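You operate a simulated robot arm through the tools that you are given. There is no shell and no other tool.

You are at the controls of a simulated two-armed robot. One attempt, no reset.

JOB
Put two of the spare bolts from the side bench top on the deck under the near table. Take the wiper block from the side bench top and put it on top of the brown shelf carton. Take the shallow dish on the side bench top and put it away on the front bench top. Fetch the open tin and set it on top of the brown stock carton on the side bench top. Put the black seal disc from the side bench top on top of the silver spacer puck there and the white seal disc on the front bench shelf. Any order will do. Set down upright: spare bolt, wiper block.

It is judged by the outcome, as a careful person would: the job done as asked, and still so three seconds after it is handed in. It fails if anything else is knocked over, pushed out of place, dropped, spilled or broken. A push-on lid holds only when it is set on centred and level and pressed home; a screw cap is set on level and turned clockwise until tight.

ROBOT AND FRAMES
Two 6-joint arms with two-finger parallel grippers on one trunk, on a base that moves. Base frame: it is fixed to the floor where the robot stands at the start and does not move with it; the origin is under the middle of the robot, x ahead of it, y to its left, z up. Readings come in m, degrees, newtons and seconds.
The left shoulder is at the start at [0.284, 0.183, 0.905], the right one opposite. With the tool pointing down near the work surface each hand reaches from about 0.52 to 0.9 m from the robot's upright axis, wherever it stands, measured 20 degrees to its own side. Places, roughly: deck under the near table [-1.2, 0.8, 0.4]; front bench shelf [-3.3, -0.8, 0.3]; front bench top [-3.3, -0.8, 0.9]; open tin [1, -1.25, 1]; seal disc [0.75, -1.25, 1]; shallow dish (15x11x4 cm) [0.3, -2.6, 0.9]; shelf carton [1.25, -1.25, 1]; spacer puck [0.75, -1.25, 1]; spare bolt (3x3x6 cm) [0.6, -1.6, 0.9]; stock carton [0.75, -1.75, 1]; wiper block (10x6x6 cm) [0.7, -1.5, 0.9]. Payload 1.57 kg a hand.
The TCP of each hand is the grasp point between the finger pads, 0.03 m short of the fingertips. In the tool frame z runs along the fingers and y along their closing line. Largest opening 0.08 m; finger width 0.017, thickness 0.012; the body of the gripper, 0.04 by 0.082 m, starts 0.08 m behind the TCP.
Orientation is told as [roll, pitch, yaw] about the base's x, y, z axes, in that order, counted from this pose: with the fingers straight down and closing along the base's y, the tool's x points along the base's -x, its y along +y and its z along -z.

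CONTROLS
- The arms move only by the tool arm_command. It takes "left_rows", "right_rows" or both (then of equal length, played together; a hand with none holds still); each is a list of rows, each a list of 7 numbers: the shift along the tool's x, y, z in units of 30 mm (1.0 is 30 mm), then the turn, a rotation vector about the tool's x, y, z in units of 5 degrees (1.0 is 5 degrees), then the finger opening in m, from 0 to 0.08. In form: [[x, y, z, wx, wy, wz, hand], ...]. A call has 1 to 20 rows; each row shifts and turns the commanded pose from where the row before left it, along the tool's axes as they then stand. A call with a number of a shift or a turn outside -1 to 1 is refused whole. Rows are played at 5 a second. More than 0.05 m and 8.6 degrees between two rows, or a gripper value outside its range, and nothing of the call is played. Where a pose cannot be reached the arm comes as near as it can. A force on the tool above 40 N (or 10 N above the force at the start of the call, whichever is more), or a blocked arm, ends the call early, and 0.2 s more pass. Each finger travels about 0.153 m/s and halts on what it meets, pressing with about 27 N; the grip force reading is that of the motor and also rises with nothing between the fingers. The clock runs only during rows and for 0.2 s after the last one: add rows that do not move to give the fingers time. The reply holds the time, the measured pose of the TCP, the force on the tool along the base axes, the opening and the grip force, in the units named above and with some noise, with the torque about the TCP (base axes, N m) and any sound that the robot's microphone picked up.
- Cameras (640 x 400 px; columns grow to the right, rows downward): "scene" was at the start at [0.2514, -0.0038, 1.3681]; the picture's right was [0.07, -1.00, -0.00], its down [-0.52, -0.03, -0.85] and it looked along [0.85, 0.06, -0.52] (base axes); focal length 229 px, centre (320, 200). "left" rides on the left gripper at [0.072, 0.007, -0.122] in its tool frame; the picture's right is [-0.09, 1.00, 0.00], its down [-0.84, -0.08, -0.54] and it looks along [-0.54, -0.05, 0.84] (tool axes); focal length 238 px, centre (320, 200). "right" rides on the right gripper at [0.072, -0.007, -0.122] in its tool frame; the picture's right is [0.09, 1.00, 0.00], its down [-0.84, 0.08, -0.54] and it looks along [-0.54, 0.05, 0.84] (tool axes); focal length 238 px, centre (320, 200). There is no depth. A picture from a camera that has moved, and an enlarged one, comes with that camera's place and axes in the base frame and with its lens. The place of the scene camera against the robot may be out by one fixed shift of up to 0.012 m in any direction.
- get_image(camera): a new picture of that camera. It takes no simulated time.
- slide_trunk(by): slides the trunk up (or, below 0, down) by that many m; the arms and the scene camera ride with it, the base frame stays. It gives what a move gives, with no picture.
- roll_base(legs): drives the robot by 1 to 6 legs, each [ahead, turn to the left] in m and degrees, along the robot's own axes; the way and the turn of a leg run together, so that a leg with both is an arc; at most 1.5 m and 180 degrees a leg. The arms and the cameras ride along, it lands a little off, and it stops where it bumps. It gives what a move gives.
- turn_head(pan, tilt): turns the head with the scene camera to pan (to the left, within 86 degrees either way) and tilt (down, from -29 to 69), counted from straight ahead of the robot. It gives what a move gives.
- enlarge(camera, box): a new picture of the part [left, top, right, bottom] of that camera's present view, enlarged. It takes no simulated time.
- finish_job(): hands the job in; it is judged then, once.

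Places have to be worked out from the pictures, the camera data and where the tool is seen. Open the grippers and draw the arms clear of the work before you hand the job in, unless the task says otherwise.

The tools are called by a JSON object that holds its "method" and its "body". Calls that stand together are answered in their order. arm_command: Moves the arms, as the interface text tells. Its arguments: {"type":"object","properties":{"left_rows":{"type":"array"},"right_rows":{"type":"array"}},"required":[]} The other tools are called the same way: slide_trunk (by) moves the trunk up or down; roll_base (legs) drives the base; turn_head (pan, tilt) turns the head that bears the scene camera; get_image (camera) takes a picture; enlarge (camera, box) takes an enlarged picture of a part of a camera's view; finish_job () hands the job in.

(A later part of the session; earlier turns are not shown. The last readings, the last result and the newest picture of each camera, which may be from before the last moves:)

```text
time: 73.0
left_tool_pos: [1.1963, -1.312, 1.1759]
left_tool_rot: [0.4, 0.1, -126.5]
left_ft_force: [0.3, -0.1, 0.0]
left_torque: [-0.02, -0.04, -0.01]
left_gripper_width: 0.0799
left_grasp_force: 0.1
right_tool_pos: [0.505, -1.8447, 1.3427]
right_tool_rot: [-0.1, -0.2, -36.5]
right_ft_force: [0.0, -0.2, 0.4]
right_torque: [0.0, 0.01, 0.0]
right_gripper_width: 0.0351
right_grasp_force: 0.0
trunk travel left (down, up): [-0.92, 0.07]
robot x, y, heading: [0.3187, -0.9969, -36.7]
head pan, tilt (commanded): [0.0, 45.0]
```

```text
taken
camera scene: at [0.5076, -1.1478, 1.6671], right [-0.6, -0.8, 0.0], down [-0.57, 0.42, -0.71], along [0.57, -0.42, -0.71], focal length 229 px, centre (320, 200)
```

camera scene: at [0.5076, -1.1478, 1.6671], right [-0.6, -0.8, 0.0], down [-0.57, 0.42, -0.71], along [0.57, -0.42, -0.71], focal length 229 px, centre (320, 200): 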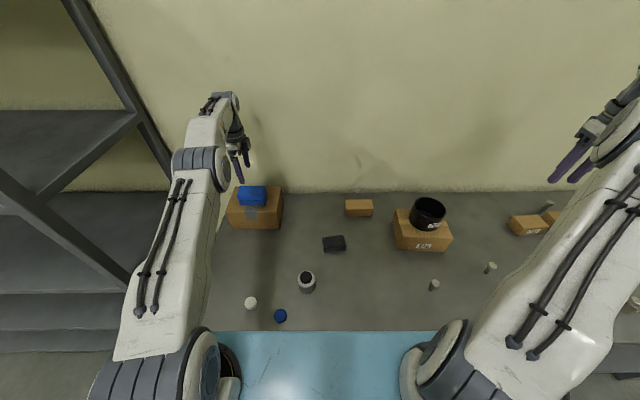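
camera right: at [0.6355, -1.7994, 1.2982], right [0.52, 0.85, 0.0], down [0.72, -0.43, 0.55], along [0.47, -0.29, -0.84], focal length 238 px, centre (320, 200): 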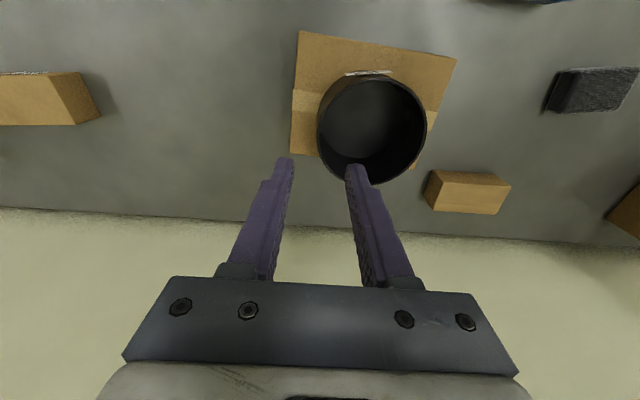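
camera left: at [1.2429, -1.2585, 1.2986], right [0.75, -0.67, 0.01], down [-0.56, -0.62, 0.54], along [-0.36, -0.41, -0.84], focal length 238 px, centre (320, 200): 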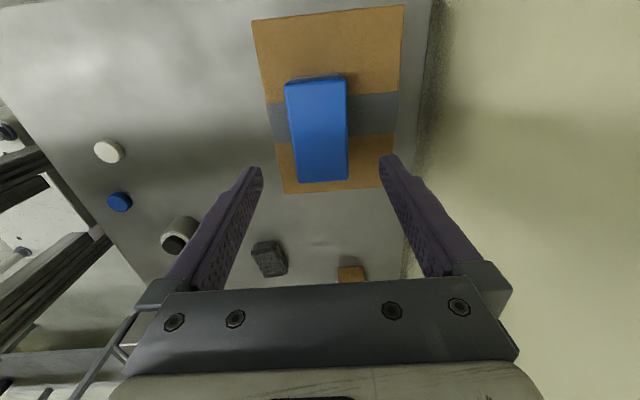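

The wiper block is upright on the shelf carton, tin on E33, black disc on the puck. I retract the left arm and turn its hand back, then back off to scout the near table before picking bolts.

{"method": "arm_command", "body": {"left_rows": [[0, -0.95, -0.2, 0, 0, 0, 0.08], [0, -0.95, -0.2, 0, 0, 0, 0.08], [0, -0.95, -0.2, 0, 0, 0, 0.08], [0, -0.95, -0.2, 0, 0, 0, 0.08], [0, -0.95, -0.2, 0, 0, 0, 0.08], [0, -0.95, -0.2, 0, 0, 0, 0.08], [0, -0.95, -0.2, 0, 0, 0, 0.08], [0, -0.95, -0.2, 0, 0, 0, 0.08], [0, -0.95, -0.2, 0, 0, 0, 0.08], [0, -0.95, -0.2, 0, 0, 0, 0.08], [0, -0.95, -0.2, 0, 0, 0, 0.08], [0, -0.95, -0.2, 0, 0, 0, 0.08]]}}

{"method": "arm_command", "body": {"left_rows": [[0, 0, 0, 0, 0, -1, 0.08], [0, 0, 0, 0, 0, -1, 0.08], [0, 0, 0, 0, 0, -1, 0.08], [0, 0, 0, 0, 0, -1, 0.08], [0, 0, 0, 0, 0, -1, 0.08], [0, 0, 0, 0, 0, -1, 0.08], [0, 0, 0, 0, 0, -1, 0.08], [0, 0, 0, 0, 0, -1, 0.08], [0, 0, 0, 0, 0, -1, 0.08], [0, 0, 0, 0, 0, -1, 0.08], [0, 0, 0, 0, 0, -1, 0.08], [0, 0, 0, 0, 0, -1, 0.08], [0, 0, 0, 0, 0, -1, 0.08], [0, 0, 0, 0, 0, -1, 0.08], [0, 0, 0, 0, 0, -1, 0.08], [0, 0, 0, 0, 0, -1, 0.08], [0, 0, 0, 0, 0, -1, 0.08], [0, 0, 0, 0, 0, -1, 0.08]], "right_rows": [[0.2, 0.5, 0, 0, 0, 0, 0.08], [0.2, 0.5, 0, 0, 0, 0, 0.08], [0.2, 0.5, 0, 0, 0, 0, 0.08], [0.2, 0.5, 0, 0, 0, 0, 0.08], [0.2, 0.5, 0, 0, 0, 0, 0.08], [0.2, 0.5, 0, 0, 0, 0, 0.08], [0.2, 0.5, 0, 0, 0, 0, 0.08], [0.2, 0.5, 0, 0, 0, 0, 0.08], [0.2, 0.5, 0, 0, 0, 0, 0.08], [0.2, 0.5, 0, 0, 0, 0, 0.08], [0.2, 0.5, 0, 0, 0, 0, 0.08], [0.2, 0.5, 0, 0, 0, 0, 0.08], [0.2, 0.5, 0, 0, 0, 0, 0.08], [0.2, 0.5, 0, 0, 0, 0, 0.08], [0.2, 0.5, 0, 0, 0, 0, 0.08], [0.2, 0.5, 0, 0, 0, 0, 0.08], [0.2, 0.5, 0, 0, 0, 0, 0.08], [0.2, 0.5, 0, 0, 0, 0, 0.08]]}}

{"method": "roll_base", "body": {"legs": [[-0.5, 0], [0, 150]]}}

{"method": "turn_head", "body": {"pan": 0, "tilt": 25}}

{"method": "get_image", "body": {"camera": "scene"}}

```text
time: 75.6
left_tool_pos: [0.9189, -1.1078, 1.2453]
left_tool_rot: [0.4, 0.1, -126.5]
left_ft_force: [0.1, 0.0, 0.5]
left_torque: [-0.04, -0.01, -0.04]
left_gripper_width: 0.0802
left_grasp_force: 0.0
right_tool_pos: [0.5052, -1.8457, 1.3437]
right_tool_rot: [0.0, -0.3, -36.5]
right_ft_force: [0.4, -1.0, 0.1]
right_torque: [0.01, 0.01, -0.01]
right_gripper_width: 0.0351
right_grasp_force: 0.1
trunk travel left (down, up): [-0.92, 0.07]
robot x, y, heading: [0.3185, -0.9957, -36.6]
head pan, tilt (commanded): [0.0, 45.0]
```

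```text
time: 79.4
left_tool_pos: [0.9193, -1.1067, 1.245]
left_tool_rot: [0.1, -0.4, -36.3]
left_ft_force: [-0.2, -0.7, -0.2]
left_torque: [0.0, -0.03, 0.0]
left_gripper_width: 0.0802
left_grasp_force: 0.1
right_tool_pos: [0.5775, -1.566, 1.3405]
right_tool_rot: [-0.1, -0.4, -36.6]
right_ft_force: [0.0, 0.6, -0.4]
right_torque: [-0.02, 0.01, 0.01]
right_gripper_width: 0.0802
right_grasp_force: 0.0
trunk travel left (down, up): [-0.92, 0.07]
robot x, y, heading: [0.3204, -0.9951, -36.9]
head pan, tilt (commanded): [0.0, 45.0]
```

```text
time: 88.7
left_tool_pos: [-0.58, -0.3284, 1.2448]
left_tool_rot: [0.1, -0.4, 117.4]
left_ft_force: [-1.1, 0.1, 0.2]
left_torque: [0.01, 0.01, -0.01]
left_gripper_width: 0.0803
left_grasp_force: 0.2
right_tool_pos: [-0.0702, -0.0695, 1.3404]
right_tool_rot: [0.1, -0.4, 117.2]
right_ft_force: [0.2, -0.1, -0.7]
right_torque: [-0.03, -0.01, 0.0]
right_gripper_width: 0.0796
right_grasp_force: 0.0
trunk travel left (down, up): [-0.92, 0.07]
robot x, y, heading: [-0.0852, -0.698, 117.2]
head pan, tilt (commanded): [0.0, 45.0]
```

```text
time: 89.5
left_tool_pos: [-0.5797, -0.3302, 1.2457]
left_tool_rot: [0.1, -0.4, 117.4]
left_ft_force: [-0.5, -0.5, -1.2]
left_torque: [0.0, 0.0, 0.01]
left_gripper_width: 0.0801
left_grasp_force: 0.0
right_tool_pos: [-0.0704, -0.0698, 1.3411]
right_tool_rot: [0.0, -0.5, 117.2]
right_ft_force: [0.4, 0.8, -0.6]
right_torque: [-0.02, 0.06, 0.02]
right_gripper_width: 0.08
right_grasp_force: 0.2
trunk travel left (down, up): [-0.92, 0.07]
robot x, y, heading: [-0.0904, -0.6985, 117.5]
head pan, tilt (commanded): [0.0, 25.0]
```

```text
taken
camera scene: at [-0.2086, -0.4794, 1.6977], right [0.89, 0.46, 0.0], down [0.19, -0.38, -0.91], along [-0.41, 0.81, -0.42], focal length 229 px, centre (320, 200)
```

scene: 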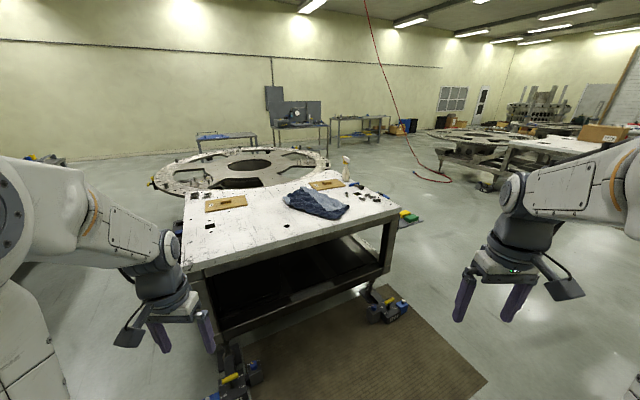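

The near table with its white top and a dark deck beneath is ahead. I enlarge it.

{"method": "enlarge", "body": {"camera": "scene", "box": [170, 150, 430, 390]}}

{"method": "turn_head", "body": {"pan": 50, "tilt": 20}}

{"method": "get_image", "body": {"camera": "scene"}}

```text
1.67 times, centred on (300, 270) of scene
camera zoom: at [-0.2086, -0.4794, 1.6977], right [0.89, 0.46, 0.0], down [0.19, -0.38, -0.91], along [-0.41, 0.81, -0.42], focal length 382 px, centre (353, 83)
```

zoom: 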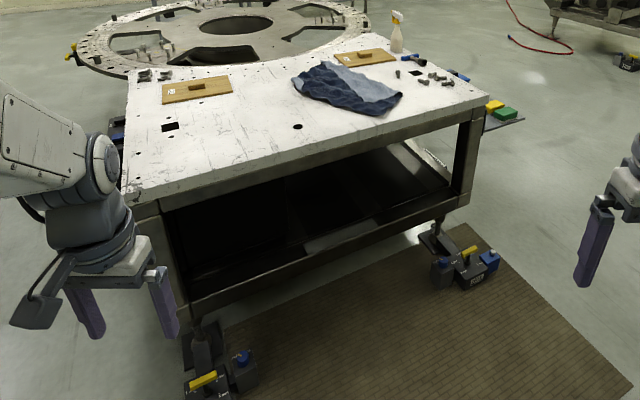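

```text
time: 90.7
left_tool_pos: [-0.5806, -0.3304, 1.2442]
left_tool_rot: [0.0, -0.5, 117.3]
left_ft_force: [1.0, 0.4, 0.4]
left_torque: [0.04, -0.01, -0.04]
left_gripper_width: 0.08
left_grasp_force: 0.2
right_tool_pos: [-0.0701, -0.0702, 1.3415]
right_tool_rot: [0.0, -0.4, 117.2]
right_ft_force: [0.5, 0.0, -1.2]
right_torque: [-0.03, 0.0, 0.03]
right_gripper_width: 0.0802
right_grasp_force: 0.0
trunk travel left (down, up): [-0.92, 0.07]
robot x, y, heading: [-0.0874, -0.6961, 117.3]
head pan, tilt (commanded): [50.0, 20.0]
```

```text
taken
camera scene: at [-0.2573, -0.5406, 1.7059], right [0.22, 0.97, 0.0], down [0.33, -0.08, -0.94], along [-0.92, 0.21, -0.34], focal length 229 px, centre (320, 200)
```

scene: 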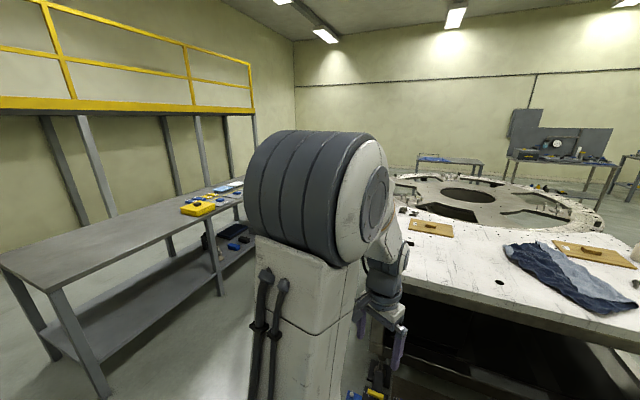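

The near table stands with its front edge facing heading ≈145° reversed, a deck at z≈0.4 under a top at ≈0.9; the front bench with lower shelf is visible far left. For low placement I will grip the bolts with the hands tilted 45° forward. I drive back to the side bench in front of the bolts.

{"method": "roll_base", "body": {"legs": [[0, -27], [-0.6, 0], [0, -126]]}}

{"method": "turn_head", "body": {"pan": 0, "tilt": 45}}

{"method": "get_image", "body": {"camera": "scene"}}

```text
time: 100.7
left_tool_pos: [0.5089, -1.4221, 1.2439]
left_tool_rot: [0.1, -0.4, -37.7]
left_ft_force: [0.0, -0.3, -0.1]
left_torque: [0.02, 0.02, 0.02]
left_gripper_width: 0.08
left_grasp_force: 0.1
right_tool_pos: [0.1578, -1.8724, 1.3417]
right_tool_rot: [0.0, -0.4, -37.7]
right_ft_force: [0.2, -0.6, 0.4]
right_torque: [0.01, -0.01, -0.02]
right_gripper_width: 0.0799
right_grasp_force: 0.0
trunk travel left (down, up): [-0.92, 0.07]
robot x, y, heading: [-0.0936, -1.2972, -37.8]
head pan, tilt (commanded): [50.0, 20.0]
```

```text
time: 101.9
left_tool_pos: [0.5095, -1.4218, 1.2444]
left_tool_rot: [0.1, -0.4, -37.8]
left_ft_force: [-0.4, 0.0, 0.2]
left_torque: [0.02, 0.01, -0.05]
left_gripper_width: 0.0801
left_grasp_force: 0.0
right_tool_pos: [0.1567, -1.8713, 1.3404]
right_tool_rot: [-0.1, -0.5, -37.8]
right_ft_force: [-0.8, 0.0, -0.2]
right_torque: [0.0, 0.01, 0.02]
right_gripper_width: 0.0801
right_grasp_force: 0.1
trunk travel left (down, up): [-0.92, 0.07]
robot x, y, heading: [-0.0912, -1.2998, -37.8]
head pan, tilt (commanded): [0.0, 45.0]
```

```text
taken
camera scene: at [0.0957, -1.4524, 1.6673], right [-0.61, -0.79, 0.0], down [-0.56, 0.43, -0.71], along [0.56, -0.43, -0.71], focal length 229 px, centre (320, 200)
```

scene: 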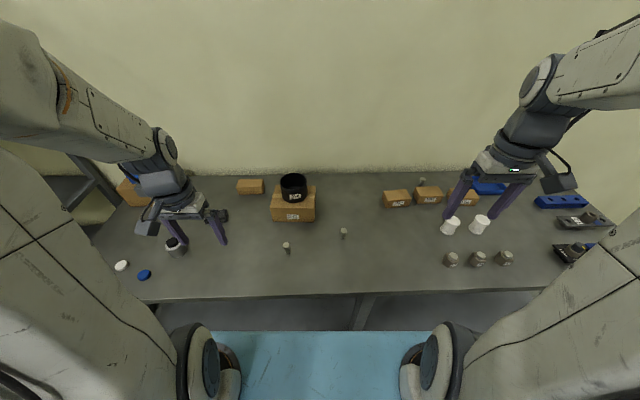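

The two bolts stand near the centre at about (0.717, 0.12) and (0.785, -0.09) in the robot frame. I bring both hands forward and tilt them 45° forward (fingers pointing ahead and down).

{"method": "arm_command", "body": {"left_rows": [[-0.56, -0.4, 0, 0, 0, 0, 0.08], [-0.56, -0.4, 0, 0, 0, 0, 0.08], [-0.56, -0.4, 0, 0, 0, 0, 0.08], [-0.56, -0.4, 0, 0, 0, 0, 0.08], [-0.56, -0.4, 0, 0, 0, 0, 0.08], [-0.56, -0.4, 0, 0, 0, 0, 0.08], [0, 0, 0, 0, -1, 0, 0.08], [0, 0, 0, 0, -1, 0, 0.08], [0, 0, 0, 0, -1, 0, 0.08], [0, 0, 0, 0, -1, 0, 0.08], [0, 0, 0, 0, -1, 0, 0.08], [0, 0, 0, 0, -1, 0, 0.08], [0, 0, 0, 0, -1, 0, 0.08], [0, 0, 0, 0, -1, 0, 0.08], [0, 0, 0, 0, -1, 0, 0.08], [0, 0, 0, 0, 0, 0, 0.08]], "right_rows": [[-0.85, 0.5, 0.55, 0, 0, 0, 0.08], [-0.85, 0.5, 0.55, 0, 0, 0, 0.08], [-0.85, 0.5, 0.55, 0, 0, 0, 0.08], [-0.85, 0.5, 0.55, 0, 0, 0, 0.08], [-0.85, 0.5, 0.55, 0, 0, 0, 0.08], [-0.85, 0.5, 0.55, 0, 0, 0, 0.08], [0, 0, 0, 0, -1, 0, 0.08], [0, 0, 0, 0, -1, 0, 0.08], [0, 0, 0, 0, -1, 0, 0.08], [0, 0, 0, 0, -1, 0, 0.08], [0, 0, 0, 0, -1, 0, 0.08], [0, 0, 0, 0, -1, 0, 0.08], [0, 0, 0, 0, -1, 0, 0.08], [0, 0, 0, 0, -1, 0, 0.08], [0, 0, 0, 0, -1, 0, 0.08], [0, 0, 0, 0, 0, 0, 0.08]]}}

{"method": "get_image", "body": {"camera": "scene"}}

{"method": "get_image", "body": {"camera": "left"}}

{"method": "get_image", "body": {"camera": "right"}}

```text
time: 105.3
left_tool_pos: [0.5636, -1.5517, 1.2533]
left_tool_rot: [0.0, -45.4, -37.7]
left_ft_force: [-0.6, -0.3, 0.0]
left_torque: [0.01, 0.0, 0.0]
left_gripper_width: 0.0801
left_grasp_force: 0.1
left hand out of reach, approached as far as the arm can: row 13, 14, 15
right_tool_pos: [0.3164, -1.9092, 1.2396]
right_tool_rot: [-6.1, -38.8, -37.4]
right_ft_force: [0.2, 0.0, 0.2]
right_torque: [0.02, 0.02, 0.03]
right_gripper_width: 0.0799
right_grasp_force: 0.0
right hand out of reach, approached as far as the arm can: row 14, 15
trunk travel left (down, up): [-0.92, 0.07]
robot x, y, heading: [-0.0933, -1.2921, -37.8]
head pan, tilt (commanded): [0.0, 45.0]
```

```text
taken
camera scene: at [0.0958, -1.4526, 1.6672], right [-0.61, -0.79, 0.0], down [-0.56, 0.43, -0.71], along [0.56, -0.43, -0.71], focal length 229 px, centre (320, 200)
```

scene: 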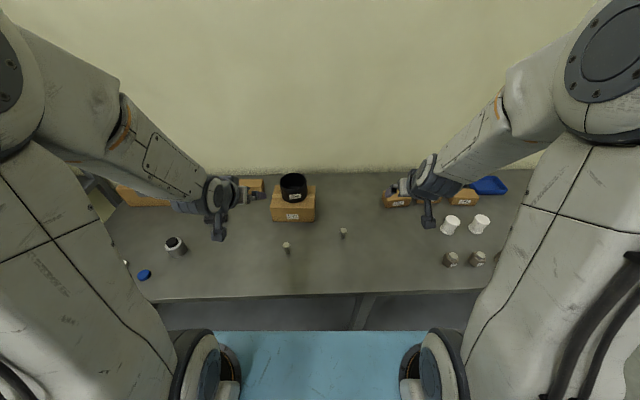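

```text
taken
camera left: at [0.4574, -1.4635, 1.2895], right [0.66, 0.75, 0.07], down [0.11, -0.19, 0.98], along [0.74, -0.64, -0.21], focal length 238 px, centre (320, 200)
```

left: 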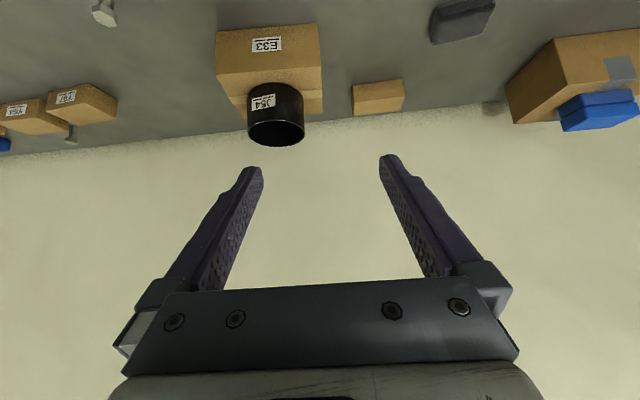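

```text
taken
camera right: at [0.2146, -1.8257, 1.2885], right [0.6, 0.79, -0.14], down [0.33, -0.09, 0.94], along [0.73, -0.61, -0.32], focal length 238 px, centre (320, 200)
```

right: 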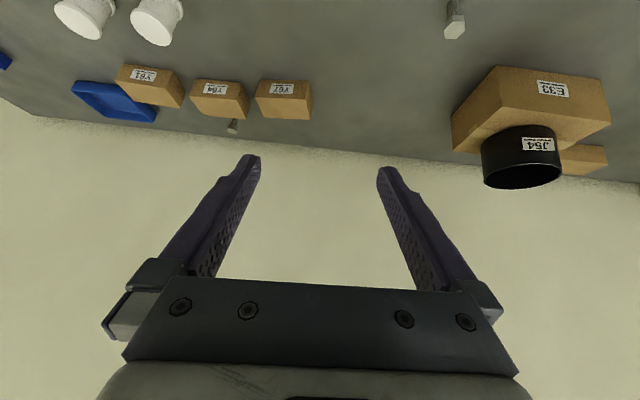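

Both hands are tilted (slightly limited at this height). I lower the left hand toward a pre-grasp point 10 cm short of the first bolt along the tool direction.

{"method": "arm_command", "body": {"left_rows": [[0.71, -0.33, 0.71, 0, 0, 0, 0.08], [0.71, -0.33, 0.71, 0, 0, 0, 0.08], [0.71, -0.33, 0.71, 0, 0, 0, 0.08], [0.71, -0.33, 0.71, 0, 0, 0, 0.08], [0.71, -0.33, 0.71, 0, 0, 0, 0.08], [0.71, -0.33, 0.71, 0, 0, 0, 0.08], [0.71, -0.33, 0.71, 0, 0, 0, 0.08], [0.71, -0.33, 0.71, 0, 0, 0, 0.08], [0, 0, 0, 0, 0, 0, 0.08], [0, 0, 0, 0, 0, 0, 0.08]]}}

{"method": "get_image", "body": {"camera": "left"}}

{"method": "get_image", "body": {"camera": "scene"}}

```text
time: 107.5
left_tool_pos: [0.5288, -1.6274, 1.0133]
left_tool_rot: [0.2, -45.5, -37.8]
left_ft_force: [-0.4, 0.5, 0.2]
left_torque: [0.02, 0.03, -0.02]
left_gripper_width: 0.0799
left_grasp_force: 0.1
left hand out of reach, approached as far as the arm can: row 1, 2, 3
right_tool_pos: [0.3163, -1.9097, 1.2395]
right_tool_rot: [-5.9, -38.7, -37.4]
right_ft_force: [0.7, -0.3, 0.1]
right_torque: [0.0, 0.03, 0.03]
right_gripper_width: 0.08
right_grasp_force: 0.2
trunk travel left (down, up): [-0.92, 0.07]
robot x, y, heading: [-0.0941, -1.2989, -38.0]
head pan, tilt (commanded): [0.0, 45.0]
```

```text
taken
camera left: at [0.4229, -1.5373, 1.0498], right [0.66, 0.75, 0.07], down [0.11, -0.18, 0.98], along [0.74, -0.64, -0.2], focal length 238 px, centre (320, 200)
```

left: 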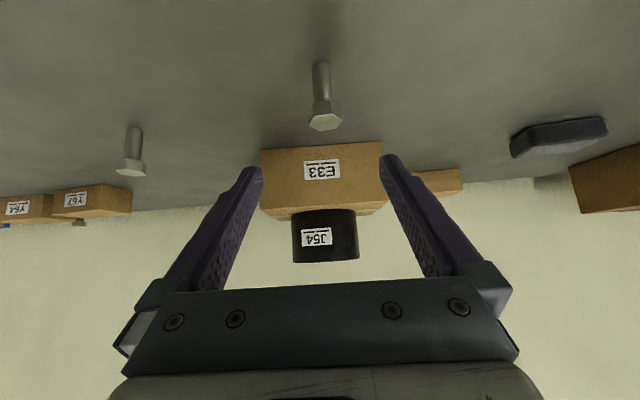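

```text
taken
camera scene: at [0.0956, -1.4524, 1.6672], right [-0.61, -0.79, 0.0], down [-0.56, 0.43, -0.71], along [0.56, -0.43, -0.71], focal length 229 px, centre (320, 200)
```

scene: 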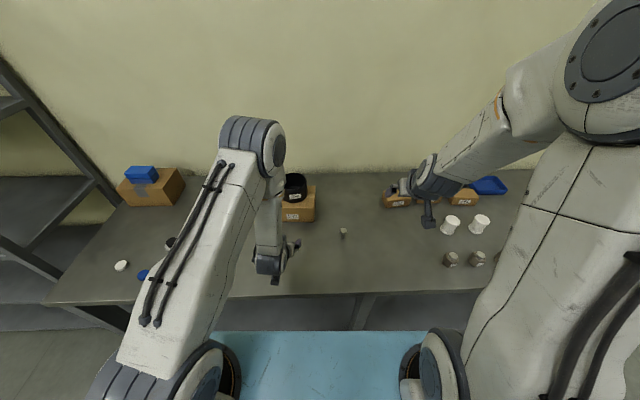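

The bolt is at about (0.724, 0.128) with a 6 cm height, right in line. I shift the hand down/back and then advance along the finger direction so the pads straddle the shank.

{"method": "arm_command", "body": {"left_rows": [[0.6, 0.1, 0, 0, 0, 0, 0.08], [0.59, 0.1, 0, 0, 0, 0, 0.08], [0, 0, 0.7, 0, 0, 0, 0.08], [0, 0, 0.8, 0, 0, 0, 0.08], [0, 0, 0.6, 0, 0, 0, 0.08], [0, 0, 0, 0, 0, 0, 0.08]]}}

{"method": "get_image", "body": {"camera": "left"}}

{"method": "enlarge", "body": {"camera": "scene", "box": [220, 180, 380, 300]}}

```text
time: 108.9
left_tool_pos: [0.5485, -1.6335, 0.9463]
left_tool_rot: [0.2, -45.5, -37.8]
left_ft_force: [-0.8, 1.2, -0.2]
left_torque: [0.02, -0.02, 0.02]
left_gripper_width: 0.08
left_grasp_force: 0.1
right_tool_pos: [0.3165, -1.9097, 1.2393]
right_tool_rot: [-5.9, -38.7, -37.4]
right_ft_force: [-0.6, 1.3, -0.6]
right_torque: [0.0, 0.03, 0.02]
right_gripper_width: 0.0798
right_grasp_force: 0.0
trunk travel left (down, up): [-0.92, 0.07]
robot x, y, heading: [-0.0856, -1.2963, -37.9]
head pan, tilt (commanded): [0.0, 45.0]
```

```text
taken
camera left: at [0.4435, -1.5451, 0.9818], right [0.66, 0.75, 0.07], down [0.11, -0.19, 0.98], along [0.74, -0.64, -0.21], focal length 238 px, centre (320, 200)
```

left: 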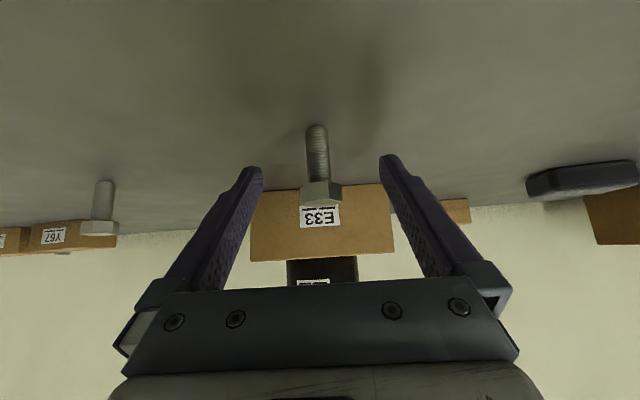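

```text
3.33 times, centred on (300, 240) of scene
camera zoom: at [0.0957, -1.4525, 1.6672], right [-0.61, -0.79, 0.0], down [-0.56, 0.43, -0.71], along [0.56, -0.43, -0.71], focal length 764 px, centre (387, 67)
```

zoom: 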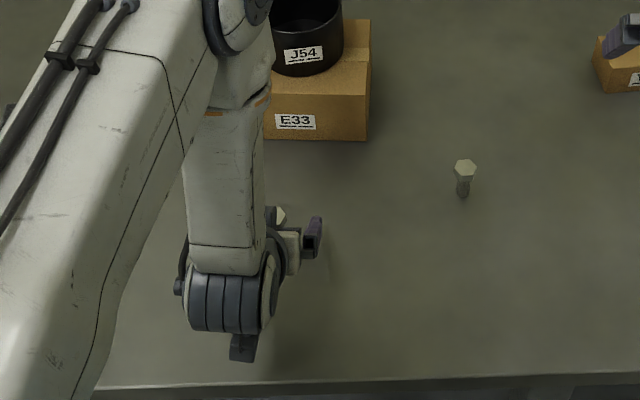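

The bolt lies between the fingers, 11 mm further ahead. I advance the last ~19 mm and close on the shank.

{"method": "arm_command", "body": {"left_rows": [[0.06, 0.03, 0.3, 0, 0, 0, 0.08], [0.07, 0, 0.34, 0, 0, 0, 0.08], [0, 0, 0, 0, 0, 0, 0.08], [0, 0, 0, 0, 0, 0, 0.05], [0, 0, 0, 0, 0, 0, 0.025], [0, 0, 0, 0, 0, 0, 0.01], [0, 0, 0, 0, 0, 0, 0.01], [0, 0, 0, 0, 0, 0, 0.01]]}}

{"method": "get_image", "body": {"camera": "left"}}

```text
time: 110.7
left_tool_pos: [0.5569, -1.6405, 0.9302]
left_tool_rot: [0.1, -45.4, -37.9]
left_ft_force: [-0.3, 0.6, -1.1]
left_torque: [-0.01, -0.02, 0.03]
left_gripper_width: 0.0243
left_grasp_force: 27.0
right_tool_pos: [0.3156, -1.9098, 1.239]
right_tool_rot: [-5.9, -38.8, -37.4]
right_ft_force: [0.6, -0.1, -0.7]
right_torque: [-0.01, 0.06, 0.02]
right_gripper_width: 0.0799
right_grasp_force: 0.0
trunk travel left (down, up): [-0.92, 0.07]
robot x, y, heading: [-0.0889, -1.2941, -38.1]
head pan, tilt (commanded): [0.0, 45.0]
```

```text
taken
camera left: at [0.4525, -1.5521, 0.9654], right [0.66, 0.75, 0.07], down [0.11, -0.19, 0.98], along [0.74, -0.64, -0.21], focal length 238 px, centre (320, 200)
```

left: 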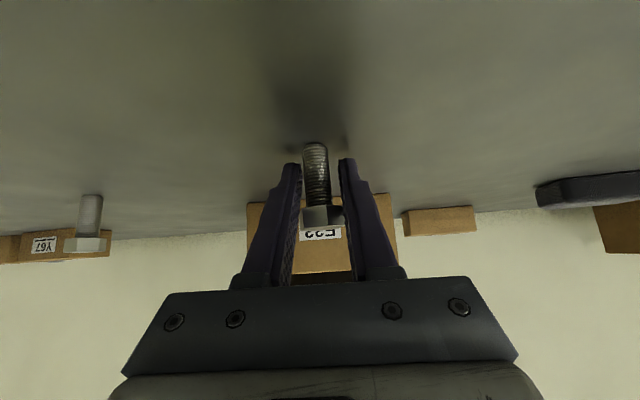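

The fingers closed at 0.024 m — on the lower part of the hex head rather than the shank. I reopen, raise 2 cm so the pads sit fully on the head, and close again.

{"method": "arm_command", "body": {"left_rows": [[0, 0, 0, 0, 0, 0, 0.04], [0, 0, 0, 0, 0, 0, 0.05], [-0.24, 0, -0.24, 0, 0, 0, 0.05], [-0.24, 0, -0.24, 0, 0, 0, 0.05], [0, 0, 0, 0, 0, 0, 0.05], [0, 0, 0, 0, 0, 0, 0.02], [0, 0, 0, 0, 0, 0, 0.01], [0, 0, 0, 0, 0, 0, 0.01]]}}

{"method": "enlarge", "body": {"camera": "left", "box": [240, 130, 400, 280]}}

```text
time: 112.5
left_tool_pos: [0.559, -1.6418, 0.9505]
left_tool_rot: [0.2, -45.3, -38.0]
left_ft_force: [-1.1, -0.7, 0.5]
left_torque: [0.02, 0.0, 0.0]
left_gripper_width: 0.0261
left_grasp_force: 26.6
right_tool_pos: [0.317, -1.9094, 1.2392]
right_tool_rot: [-5.9, -38.8, -37.4]
right_ft_force: [0.3, -0.7, 0.0]
right_torque: [0.03, -0.03, -0.01]
right_gripper_width: 0.08
right_grasp_force: 0.2
trunk travel left (down, up): [-0.92, 0.07]
robot x, y, heading: [-0.093, -1.2971, -37.8]
head pan, tilt (commanded): [0.0, 45.0]
```

```text
2.67 times, centred on (320, 205) of left
camera zoom: at [0.4537, -1.5528, 0.9857], right [0.66, 0.75, 0.07], down [0.11, -0.18, 0.98], along [0.74, -0.64, -0.2], focal length 636 px, centre (320, 187)
```

zoom: 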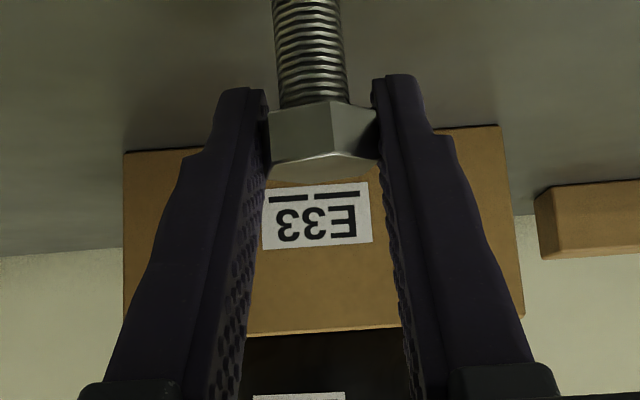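

It now holds the hex head fully. I lift the bolt straight up and look.

{"method": "arm_command", "body": {"left_rows": [[-0.3, 0, -0.3, 0, 0, 0, 0.01], [-0.5, 0, -0.5, 0, 0, 0, 0.01], [-0.6, 0, -0.6, 0, 0, 0, 0.01], [-0.6, 0, -0.6, 0, 0, 0, 0.01], [-0.6, 0, -0.6, 0, 0, 0, 0.01], [-0.6, 0, -0.6, 0, 0, 0, 0.01], [0, 0, 0, 0, 0, 0, 0.01]]}}

{"method": "get_image", "body": {"camera": "left"}}

{"method": "get_image", "body": {"camera": "scene"}}

```text
time: 114.1
left_tool_pos: [0.5579, -1.6406, 1.0873]
left_tool_rot: [0.1, -45.4, -37.9]
left_ft_force: [0.5, -0.2, 0.2]
left_torque: [0.01, -0.02, -0.02]
left_gripper_width: 0.0258
left_grasp_force: 27.5
right_tool_pos: [0.3155, -1.9085, 1.2402]
right_tool_rot: [-5.8, -38.7, -37.4]
right_ft_force: [0.7, -0.2, 0.3]
right_torque: [-0.03, -0.02, 0.01]
right_gripper_width: 0.0802
right_grasp_force: 0.1
trunk travel left (down, up): [-0.92, 0.07]
robot x, y, heading: [-0.0934, -1.2942, -37.8]
head pan, tilt (commanded): [0.0, 45.0]
```

```text
taken
camera left: at [0.453, -1.5509, 1.1223], right [0.66, 0.75, 0.07], down [0.11, -0.19, 0.98], along [0.74, -0.64, -0.21], focal length 238 px, centre (320, 200)
```

left: 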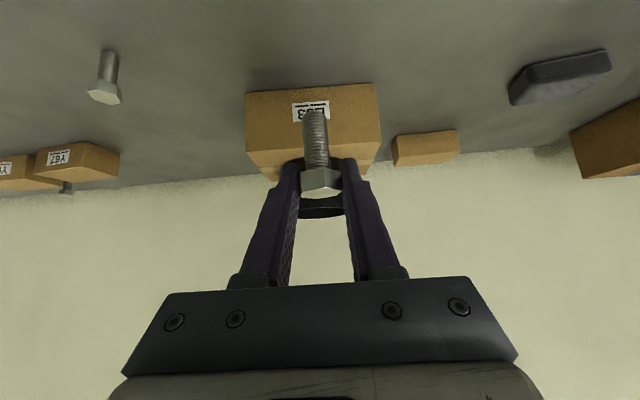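

```text
taken
camera scene: at [0.0955, -1.4523, 1.6672], right [-0.61, -0.79, 0.0], down [-0.56, 0.43, -0.71], along [0.56, -0.43, -0.71], focal length 229 px, centre (320, 200)
```

scene: 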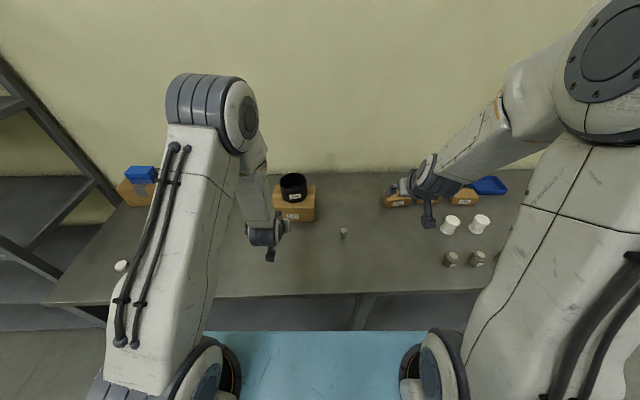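

The bolt hangs upright in the left hand. I move the left hand aside and bring the right hand down toward the second bolt.

{"method": "arm_command", "body": {"left_rows": [[0.15, 0.5, -0.15, 0, 0, 0, 0.01], [0.15, 0.5, -0.15, 0, 0, 0, 0.01], [0.15, 0.5, -0.15, 0, 0, 0, 0.01], [0.15, 0.5, -0.15, 0, 0, 0, 0.01], [0.15, 0.5, -0.15, 0, 0, 0, 0.01], [0.15, 0.5, -0.15, 0, 0, 0, 0.01], [0.15, 0.5, -0.15, 0, 0, 0, 0.01], [0.15, 0.5, -0.15, 0, 0, 0, 0.01], [0, 0, 0, 0, 0, 0, 0.01], [0, 0, 0, 0, 0, 0, 0.01]], "right_rows": [[0.52, 0.6, 0.74, 0, 0, 0, 0.08], [0.52, 0.6, 0.74, 0, 0, 0, 0.08], [0.52, 0.6, 0.74, 0, 0, 0, 0.08], [0.52, 0.6, 0.74, 0, 0, 0, 0.08], [0.52, 0.6, 0.74, 0, 0, 0, 0.08], [0.52, 0.6, 0.74, 0, 0, 0, 0.08], [0.52, 0.6, 0.74, 0, 0, 0, 0.08], [0.52, 0.6, 0.74, 0, 0, 0, 0.08], [0, 0, 0, 0, 0, 0, 0.08], [0, 0, 0, 0, 0, 0, 0.08]]}}

{"method": "get_image", "body": {"camera": "right"}}

{"method": "get_image", "body": {"camera": "scene"}}

```text
time: 116.3
left_tool_pos: [0.5914, -1.514, 1.0863]
left_tool_rot: [0.1, -45.4, -37.8]
left_ft_force: [0.4, 0.3, -0.6]
left_torque: [-0.01, 0.0, 0.0]
left_gripper_width: 0.0254
left_grasp_force: 27.1
right_tool_pos: [0.4512, -1.808, 1.0312]
right_tool_rot: [0.0, -45.5, -37.8]
right_ft_force: [0.3, -1.0, 0.6]
right_torque: [-0.01, 0.02, -0.01]
right_gripper_width: 0.08
right_grasp_force: 0.0
trunk travel left (down, up): [-0.92, 0.07]
robot x, y, heading: [-0.0918, -1.2982, -37.8]
head pan, tilt (commanded): [0.0, 45.0]
```

```text
taken
camera right: at [0.3382, -1.7291, 1.0647], right [0.56, 0.83, -0.07], down [0.21, -0.06, 0.98], along [0.8, -0.56, -0.2], focal length 238 px, centre (320, 200)
```

right: 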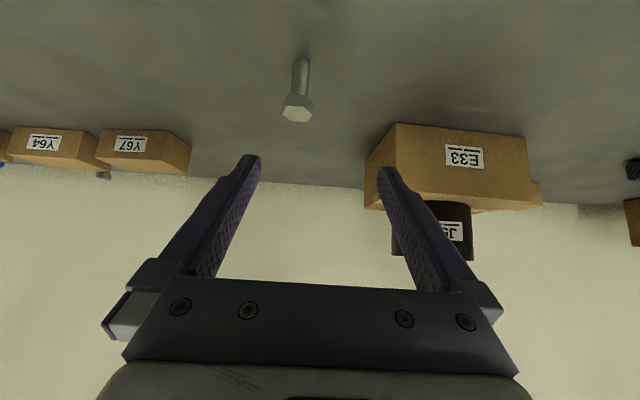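

```text
taken
camera scene: at [0.0956, -1.4525, 1.6672], right [-0.61, -0.79, 0.0], down [-0.56, 0.43, -0.71], along [0.56, -0.43, -0.71], focal length 229 px, centre (320, 200)
```

scene: 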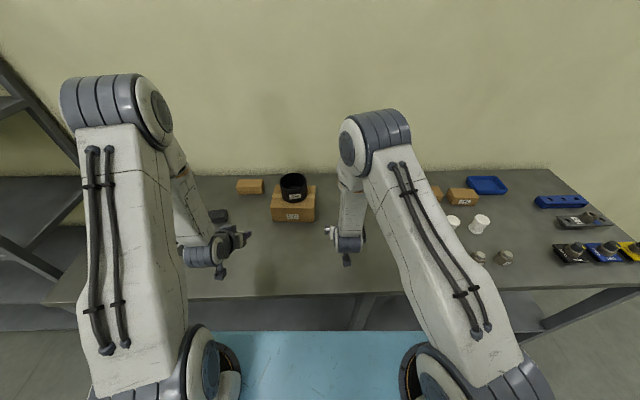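

Second bolt at about (0.789, -0.094). I align laterally and advance until almost around its head.

{"method": "arm_command", "body": {"right_rows": [[0.4, -0.39, 0, 0, 0, 0, 0.08], [0.4, -0.39, 0, 0, 0, 0, 0.08], [0, 0, 0.8, 0, 0, 0, 0.08], [0, 0, 0.8, 0, 0, 0, 0.08], [0, 0, 0.8, 0, 0, 0, 0.08], [0, 0, 0, 0, 0, 0, 0.08]]}}

{"method": "get_image", "body": {"camera": "right"}}

```text
time: 117.7
left_tool_pos: [0.5911, -1.5137, 1.0858]
left_tool_rot: [0.1, -45.4, -37.8]
left_ft_force: [0.5, 0.4, -0.3]
left_torque: [0.02, 0.01, -0.01]
left_gripper_width: 0.0256
left_grasp_force: 27.5
right_tool_pos: [0.4649, -1.8468, 0.9603]
right_tool_rot: [0.0, -45.4, -37.8]
right_ft_force: [-0.7, -0.9, 0.3]
right_torque: [0.03, 0.01, 0.04]
right_gripper_width: 0.0799
right_grasp_force: 0.0
trunk travel left (down, up): [-0.92, 0.07]
robot x, y, heading: [-0.0942, -1.2987, -37.9]
head pan, tilt (commanded): [0.0, 45.0]
```

```text
taken
camera right: at [0.3524, -1.7682, 0.9946], right [0.56, 0.83, -0.07], down [0.21, -0.06, 0.98], along [0.8, -0.56, -0.21], focal length 238 px, centre (320, 200)
```

right: 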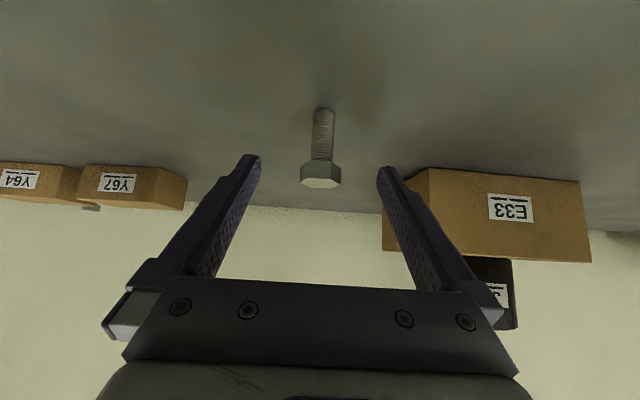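

The bolt is centred laterally; 12 mm remain along the finger direction. I advance and close on the head.

{"method": "arm_command", "body": {"right_rows": [[0.03, -0.03, 0.4, 0, 0, 0, 0.08], [0, 0, 0, 0, 0, 0, 0.08], [0, 0, 0, 0, 0, 0, 0.05], [0, 0, 0, 0, 0, 0, 0.025], [0, 0, 0, 0, 0, 0, 0.01], [0, 0, 0, 0, 0, 0, 0.01], [0, 0, 0, 0, 0, 0, 0.01]]}}

{"method": "enlarge", "body": {"camera": "right", "box": [240, 100, 400, 250]}}

```text
time: 119.3
left_tool_pos: [0.5915, -1.5138, 1.0864]
left_tool_rot: [0.1, -45.4, -37.8]
left_ft_force: [0.8, 0.6, -0.7]
left_torque: [0.04, 0.01, 0.0]
left_gripper_width: 0.0253
left_grasp_force: 27.1
right_tool_pos: [0.4692, -1.8511, 0.9524]
right_tool_rot: [0.0, -45.5, -37.9]
right_ft_force: [1.1, -0.2, 0.2]
right_torque: [0.01, -0.05, 0.02]
right_gripper_width: 0.0268
right_grasp_force: 27.3
trunk travel left (down, up): [-0.92, 0.07]
robot x, y, heading: [-0.0881, -1.2971, -37.8]
head pan, tilt (commanded): [0.0, 45.0]
```

```text
2.67 times, centred on (320, 175) of right
camera zoom: at [0.357, -1.7729, 0.9863], right [0.56, 0.83, -0.07], down [0.21, -0.06, 0.98], along [0.8, -0.56, -0.2], focal length 636 px, centre (320, 267)
```

zoom: 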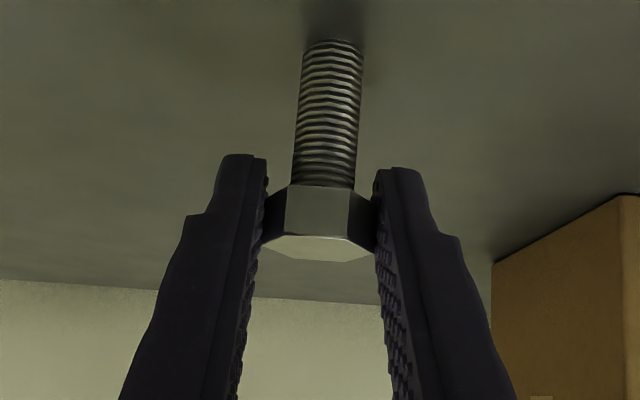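

The second bolt is held by its head. I lift it and check both.

{"method": "arm_command", "body": {"right_rows": [[-0.3, 0, -0.3, 0, 0, 0, 0.01], [-0.5, 0, -0.5, 0, 0, 0, 0.01], [-0.6, 0, -0.6, 0, 0, 0, 0.01], [-0.6, 0, -0.6, 0, 0, 0, 0.01], [-0.6, 0, -0.6, 0, 0, 0, 0.01], [-0.6, 0, -0.6, 0, 0, 0, 0.01], [0, 0, 0, 0, 0, 0, 0.01]]}}

{"method": "get_image", "body": {"camera": "right"}}

{"method": "get_image", "body": {"camera": "left"}}

```text
time: 120.9
left_tool_pos: [0.5912, -1.5136, 1.0852]
left_tool_rot: [0.2, -45.4, -37.7]
left_ft_force: [0.9, -0.2, -1.1]
left_torque: [-0.01, -0.02, -0.02]
left_gripper_width: 0.0254
left_grasp_force: 27.5
right_tool_pos: [0.4697, -1.8483, 1.0906]
right_tool_rot: [0.0, -45.4, -37.9]
right_ft_force: [-0.1, -0.5, -1.9]
right_torque: [0.0, 0.04, 0.02]
right_gripper_width: 0.0266
right_grasp_force: 27.2
trunk travel left (down, up): [-0.92, 0.07]
robot x, y, heading: [-0.0904, -1.2982, -37.4]
head pan, tilt (commanded): [0.0, 45.0]
```

```text
taken
camera right: at [0.3569, -1.7696, 1.1251], right [0.56, 0.83, -0.07], down [0.21, -0.06, 0.98], along [0.8, -0.56, -0.2], focal length 238 px, centre (320, 200)
```

right: 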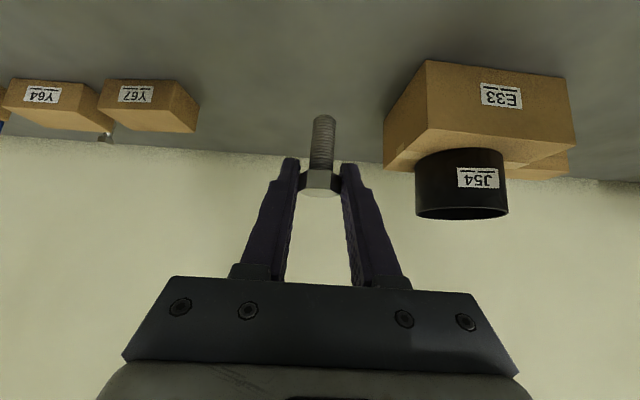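

```text
taken
camera left: at [0.4864, -1.4244, 1.1212], right [0.66, 0.75, 0.07], down [0.11, -0.18, 0.98], along [0.74, -0.64, -0.21], focal length 238 px, centre (320, 200)
```

left: 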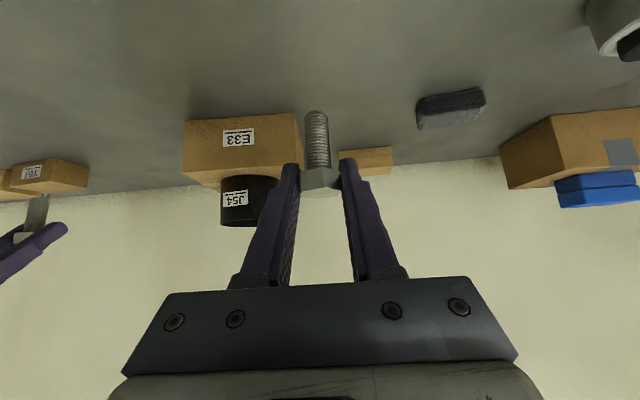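

Both bolts are held upright. I draw the right hand back and outwards a little, then back away from the bench and drive toward the near table, stopping about 0.85 m from its edge.

{"method": "arm_command", "body": {"right_rows": [[0.4, -0.65, -0.4, 0, 0, 0, 0.01], [0.4, -0.65, -0.4, 0, 0, 0, 0.01], [0.4, -0.65, -0.4, 0, 0, 0, 0.01], [0.4, -0.65, -0.4, 0, 0, 0, 0.01], [0.4, -0.65, -0.4, 0, 0, 0, 0.01], [0.4, -0.65, -0.4, 0, 0, 0, 0.01], [0, 0, 0, 0, 0, 0, 0.01]]}}

{"method": "roll_base", "body": {"legs": [[-0.4, 0], [0, 109], [1.16, 0], [0, 69]]}}

{"method": "turn_head", "body": {"pan": 0, "tilt": 30}}

{"method": "get_image", "body": {"camera": "scene"}}

```text
time: 122.5
left_tool_pos: [0.5914, -1.5127, 1.0849]
left_tool_rot: [0.0, -45.4, -37.9]
left_ft_force: [0.1, -0.4, -0.7]
left_torque: [0.03, -0.02, 0.0]
left_gripper_width: 0.0249
left_grasp_force: 27.0
right_tool_pos: [0.3163, -1.879, 1.0885]
right_tool_rot: [-0.1, -45.5, -37.9]
right_ft_force: [0.8, 0.7, -1.4]
right_torque: [0.05, 0.01, 0.02]
right_gripper_width: 0.0265
right_grasp_force: 27.1
trunk travel left (down, up): [-0.92, 0.07]
robot x, y, heading: [-0.0935, -1.2953, -37.8]
head pan, tilt (commanded): [0.0, 45.0]
```

```text
time: 138.3
left_tool_pos: [-0.6817, 0.3366, 1.0886]
left_tool_rot: [0.2, -45.6, 138.4]
left_ft_force: [0.1, 1.2, -1.8]
left_torque: [0.01, -0.03, -0.01]
left_gripper_width: 0.0233
left_grasp_force: 26.9
right_tool_pos: [-0.3849, 0.6839, 1.0901]
right_tool_rot: [0.0, -45.5, 138.5]
right_ft_force: [-0.5, 1.1, -0.9]
right_torque: [-0.02, 0.0, 0.0]
right_gripper_width: 0.0264
right_grasp_force: 26.8
trunk travel left (down, up): [-0.92, 0.07]
robot x, y, heading: [-0.0199, 0.0797, 138.4]
head pan, tilt (commanded): [0.0, 45.0]
```

```text
time: 139.1
left_tool_pos: [-0.6847, 0.3391, 1.085]
left_tool_rot: [0.1, -45.3, 138.5]
left_ft_force: [0.2, -0.4, -1.1]
left_torque: [0.01, 0.03, 0.01]
left_gripper_width: 0.0234
left_grasp_force: 27.0
right_tool_pos: [-0.3869, 0.686, 1.0869]
right_tool_rot: [0.0, -45.3, 138.5]
right_ft_force: [0.6, 0.0, -0.6]
right_torque: [0.0, 0.02, 0.05]
right_gripper_width: 0.0262
right_grasp_force: 26.8
trunk travel left (down, up): [-0.92, 0.07]
robot x, y, heading: [-0.0153, 0.0788, 138.5]
head pan, tilt (commanded): [0.0, 30.0]
```

```text
taken
camera scene: at [-0.2025, 0.23, 1.6925], right [0.66, 0.75, 0.0], down [0.37, -0.33, -0.87], along [-0.65, 0.58, -0.5], focal length 229 px, centre (320, 200)
```

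scene: 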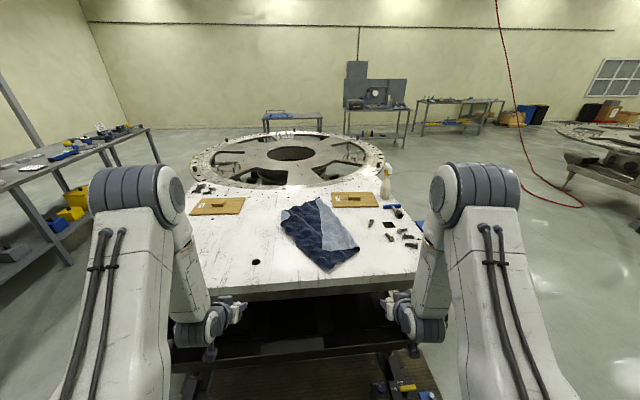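

The table's front edge runs ~9° rotated relative to me. I check the held bolts in the wrist cameras.

{"method": "get_image", "body": {"camera": "left"}}

{"method": "get_image", "body": {"camera": "right"}}

{"method": "enlarge", "body": {"camera": "scene", "box": [160, 240, 440, 400]}}

```text
taken
camera left: at [-0.5873, 0.2436, 1.1202], right [-0.71, -0.7, 0.07], down [-0.1, 0.19, 0.98], along [-0.7, 0.68, -0.21], focal length 238 px, centre (320, 200)
```

left: 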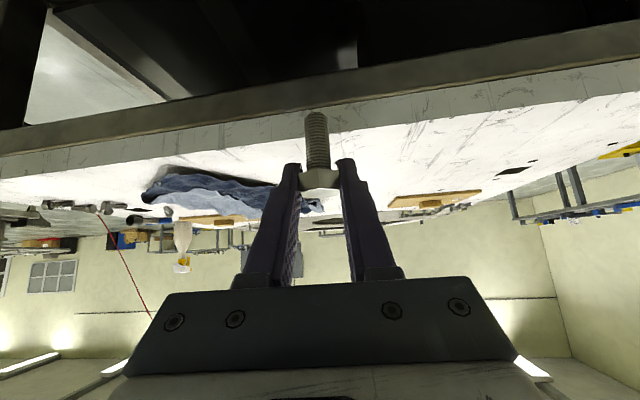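

```text
taken
camera right: at [-0.2804, 0.5998, 1.1209], right [-0.61, -0.79, -0.07], down [-0.2, 0.08, 0.98], along [-0.76, 0.61, -0.21], focal length 238 px, centre (320, 200)
```

right: 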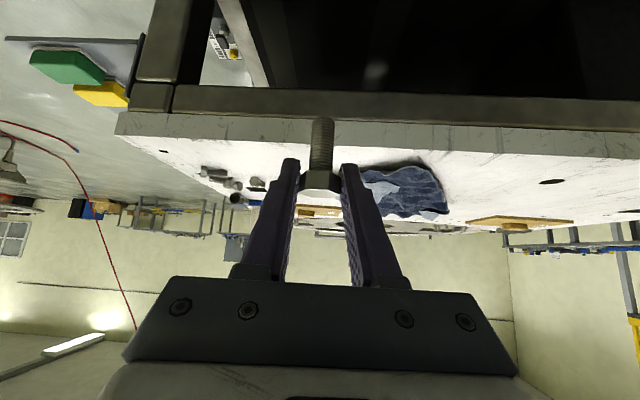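

```text
2.29 times, centred on (300, 320) of scene
camera zoom: at [-0.2025, 0.23, 1.6925], right [0.66, 0.75, 0.0], down [0.37, -0.33, -0.87], along [-0.65, 0.58, -0.5], focal length 524 px, centre (366, -74)
```

zoom: 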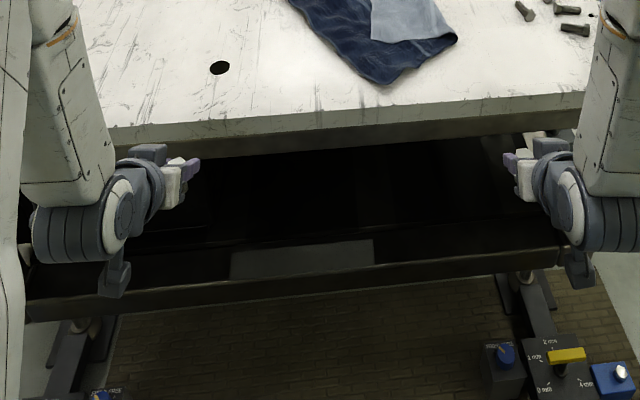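

Geometry: table top z≈0.99, front edge 0.80 m ahead facing 144.6°, deck rail z≈0.43. I square up, back off 0.1 m, and bring both hands 5 cm up and forward to a compact pose so the elbows stay outside the table when reaching under it.

{"method": "roll_base", "body": {"legs": [[-0.1, 0], [0, 6]]}}

{"method": "arm_command", "body": {"left_rows": [[-0.5, 0, 0, 0, 0, 0, 0.01], [-0.5, 0, 0, 0, 0, 0, 0.01], [-0.5, 0, 0, 0, 0, 0, 0.01], [-0.5, 0, 0, 0, 0, 0, 0.01], [-0.5, 0, 0, 0, 0, 0, 0.01], [0, 0, 0, 0, 0, 0, 0.01]], "right_rows": [[-0.5, 0, 0, 0, 0, 0, 0.01], [-0.5, 0, 0, 0, 0, 0, 0.01], [-0.5, 0, 0, 0, 0, 0, 0.01], [-0.5, 0, 0, 0, 0, 0, 0.01], [-0.5, 0, 0, 0, 0, 0, 0.01], [0, 0, 0, 0, 0, 0, 0.01]]}}

{"method": "turn_head", "body": {"pan": 0, "tilt": 40}}

{"method": "get_image", "body": {"camera": "scene"}}

```text
time: 140.7
left_tool_pos: [-0.6369, 0.1999, 1.0841]
left_tool_rot: [0.0, -45.3, 144.7]
left_ft_force: [0.0, -0.4, -0.8]
left_torque: [-0.02, 0.01, -0.02]
left_gripper_width: 0.0233
left_grasp_force: 26.4
right_tool_pos: [-0.3797, 0.578, 1.0857]
right_tool_rot: [0.0, -45.3, 144.8]
right_ft_force: [0.6, 0.2, -1.5]
right_torque: [-0.01, -0.05, -0.04]
right_gripper_width: 0.0263
right_grasp_force: 26.8
trunk travel left (down, up): [-0.92, 0.07]
robot x, y, heading: [0.0564, 0.0121, 144.7]
head pan, tilt (commanded): [0.0, 30.0]
```

```text
time: 142.1
left_tool_pos: [-0.6845, 0.2345, 1.1354]
left_tool_rot: [0.0, -45.0, 144.7]
left_ft_force: [0.1, 0.2, -2.0]
left_torque: [0.02, -0.03, 0.0]
left_gripper_width: 0.0233
left_grasp_force: 26.6
right_tool_pos: [-0.4264, 0.6114, 1.1366]
right_tool_rot: [0.0, -45.0, 144.7]
right_ft_force: [0.5, 0.3, -1.3]
right_torque: [-0.01, -0.03, 0.0]
right_gripper_width: 0.0264
right_grasp_force: 27.1
trunk travel left (down, up): [-0.92, 0.07]
robot x, y, heading: [0.0574, 0.0093, 144.8]
head pan, tilt (commanded): [0.0, 30.0]
```

```text
time: 142.9
left_tool_pos: [-0.6833, 0.2352, 1.1346]
left_tool_rot: [0.1, -45.0, 144.7]
left_ft_force: [0.1, 0.8, -1.3]
left_torque: [-0.02, 0.01, -0.01]
left_gripper_width: 0.0234
left_grasp_force: 27.1
right_tool_pos: [-0.4255, 0.6115, 1.1372]
right_tool_rot: [0.0, -45.1, 144.8]
right_ft_force: [0.0, -0.1, -0.7]
right_torque: [-0.04, -0.02, 0.0]
right_gripper_width: 0.0263
right_grasp_force: 27.3
trunk travel left (down, up): [-0.92, 0.07]
robot x, y, heading: [0.0589, 0.0143, 144.8]
head pan, tilt (commanded): [0.0, 40.0]
```

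```text
taken
camera scene: at [-0.1413, 0.1412, 1.6773], right [0.58, 0.82, 0.0], down [0.52, -0.37, -0.77], along [-0.63, 0.44, -0.64], focal length 229 px, centre (320, 200)
```

scene: 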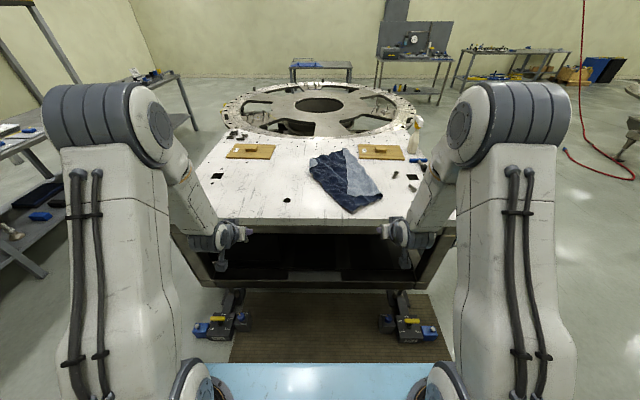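

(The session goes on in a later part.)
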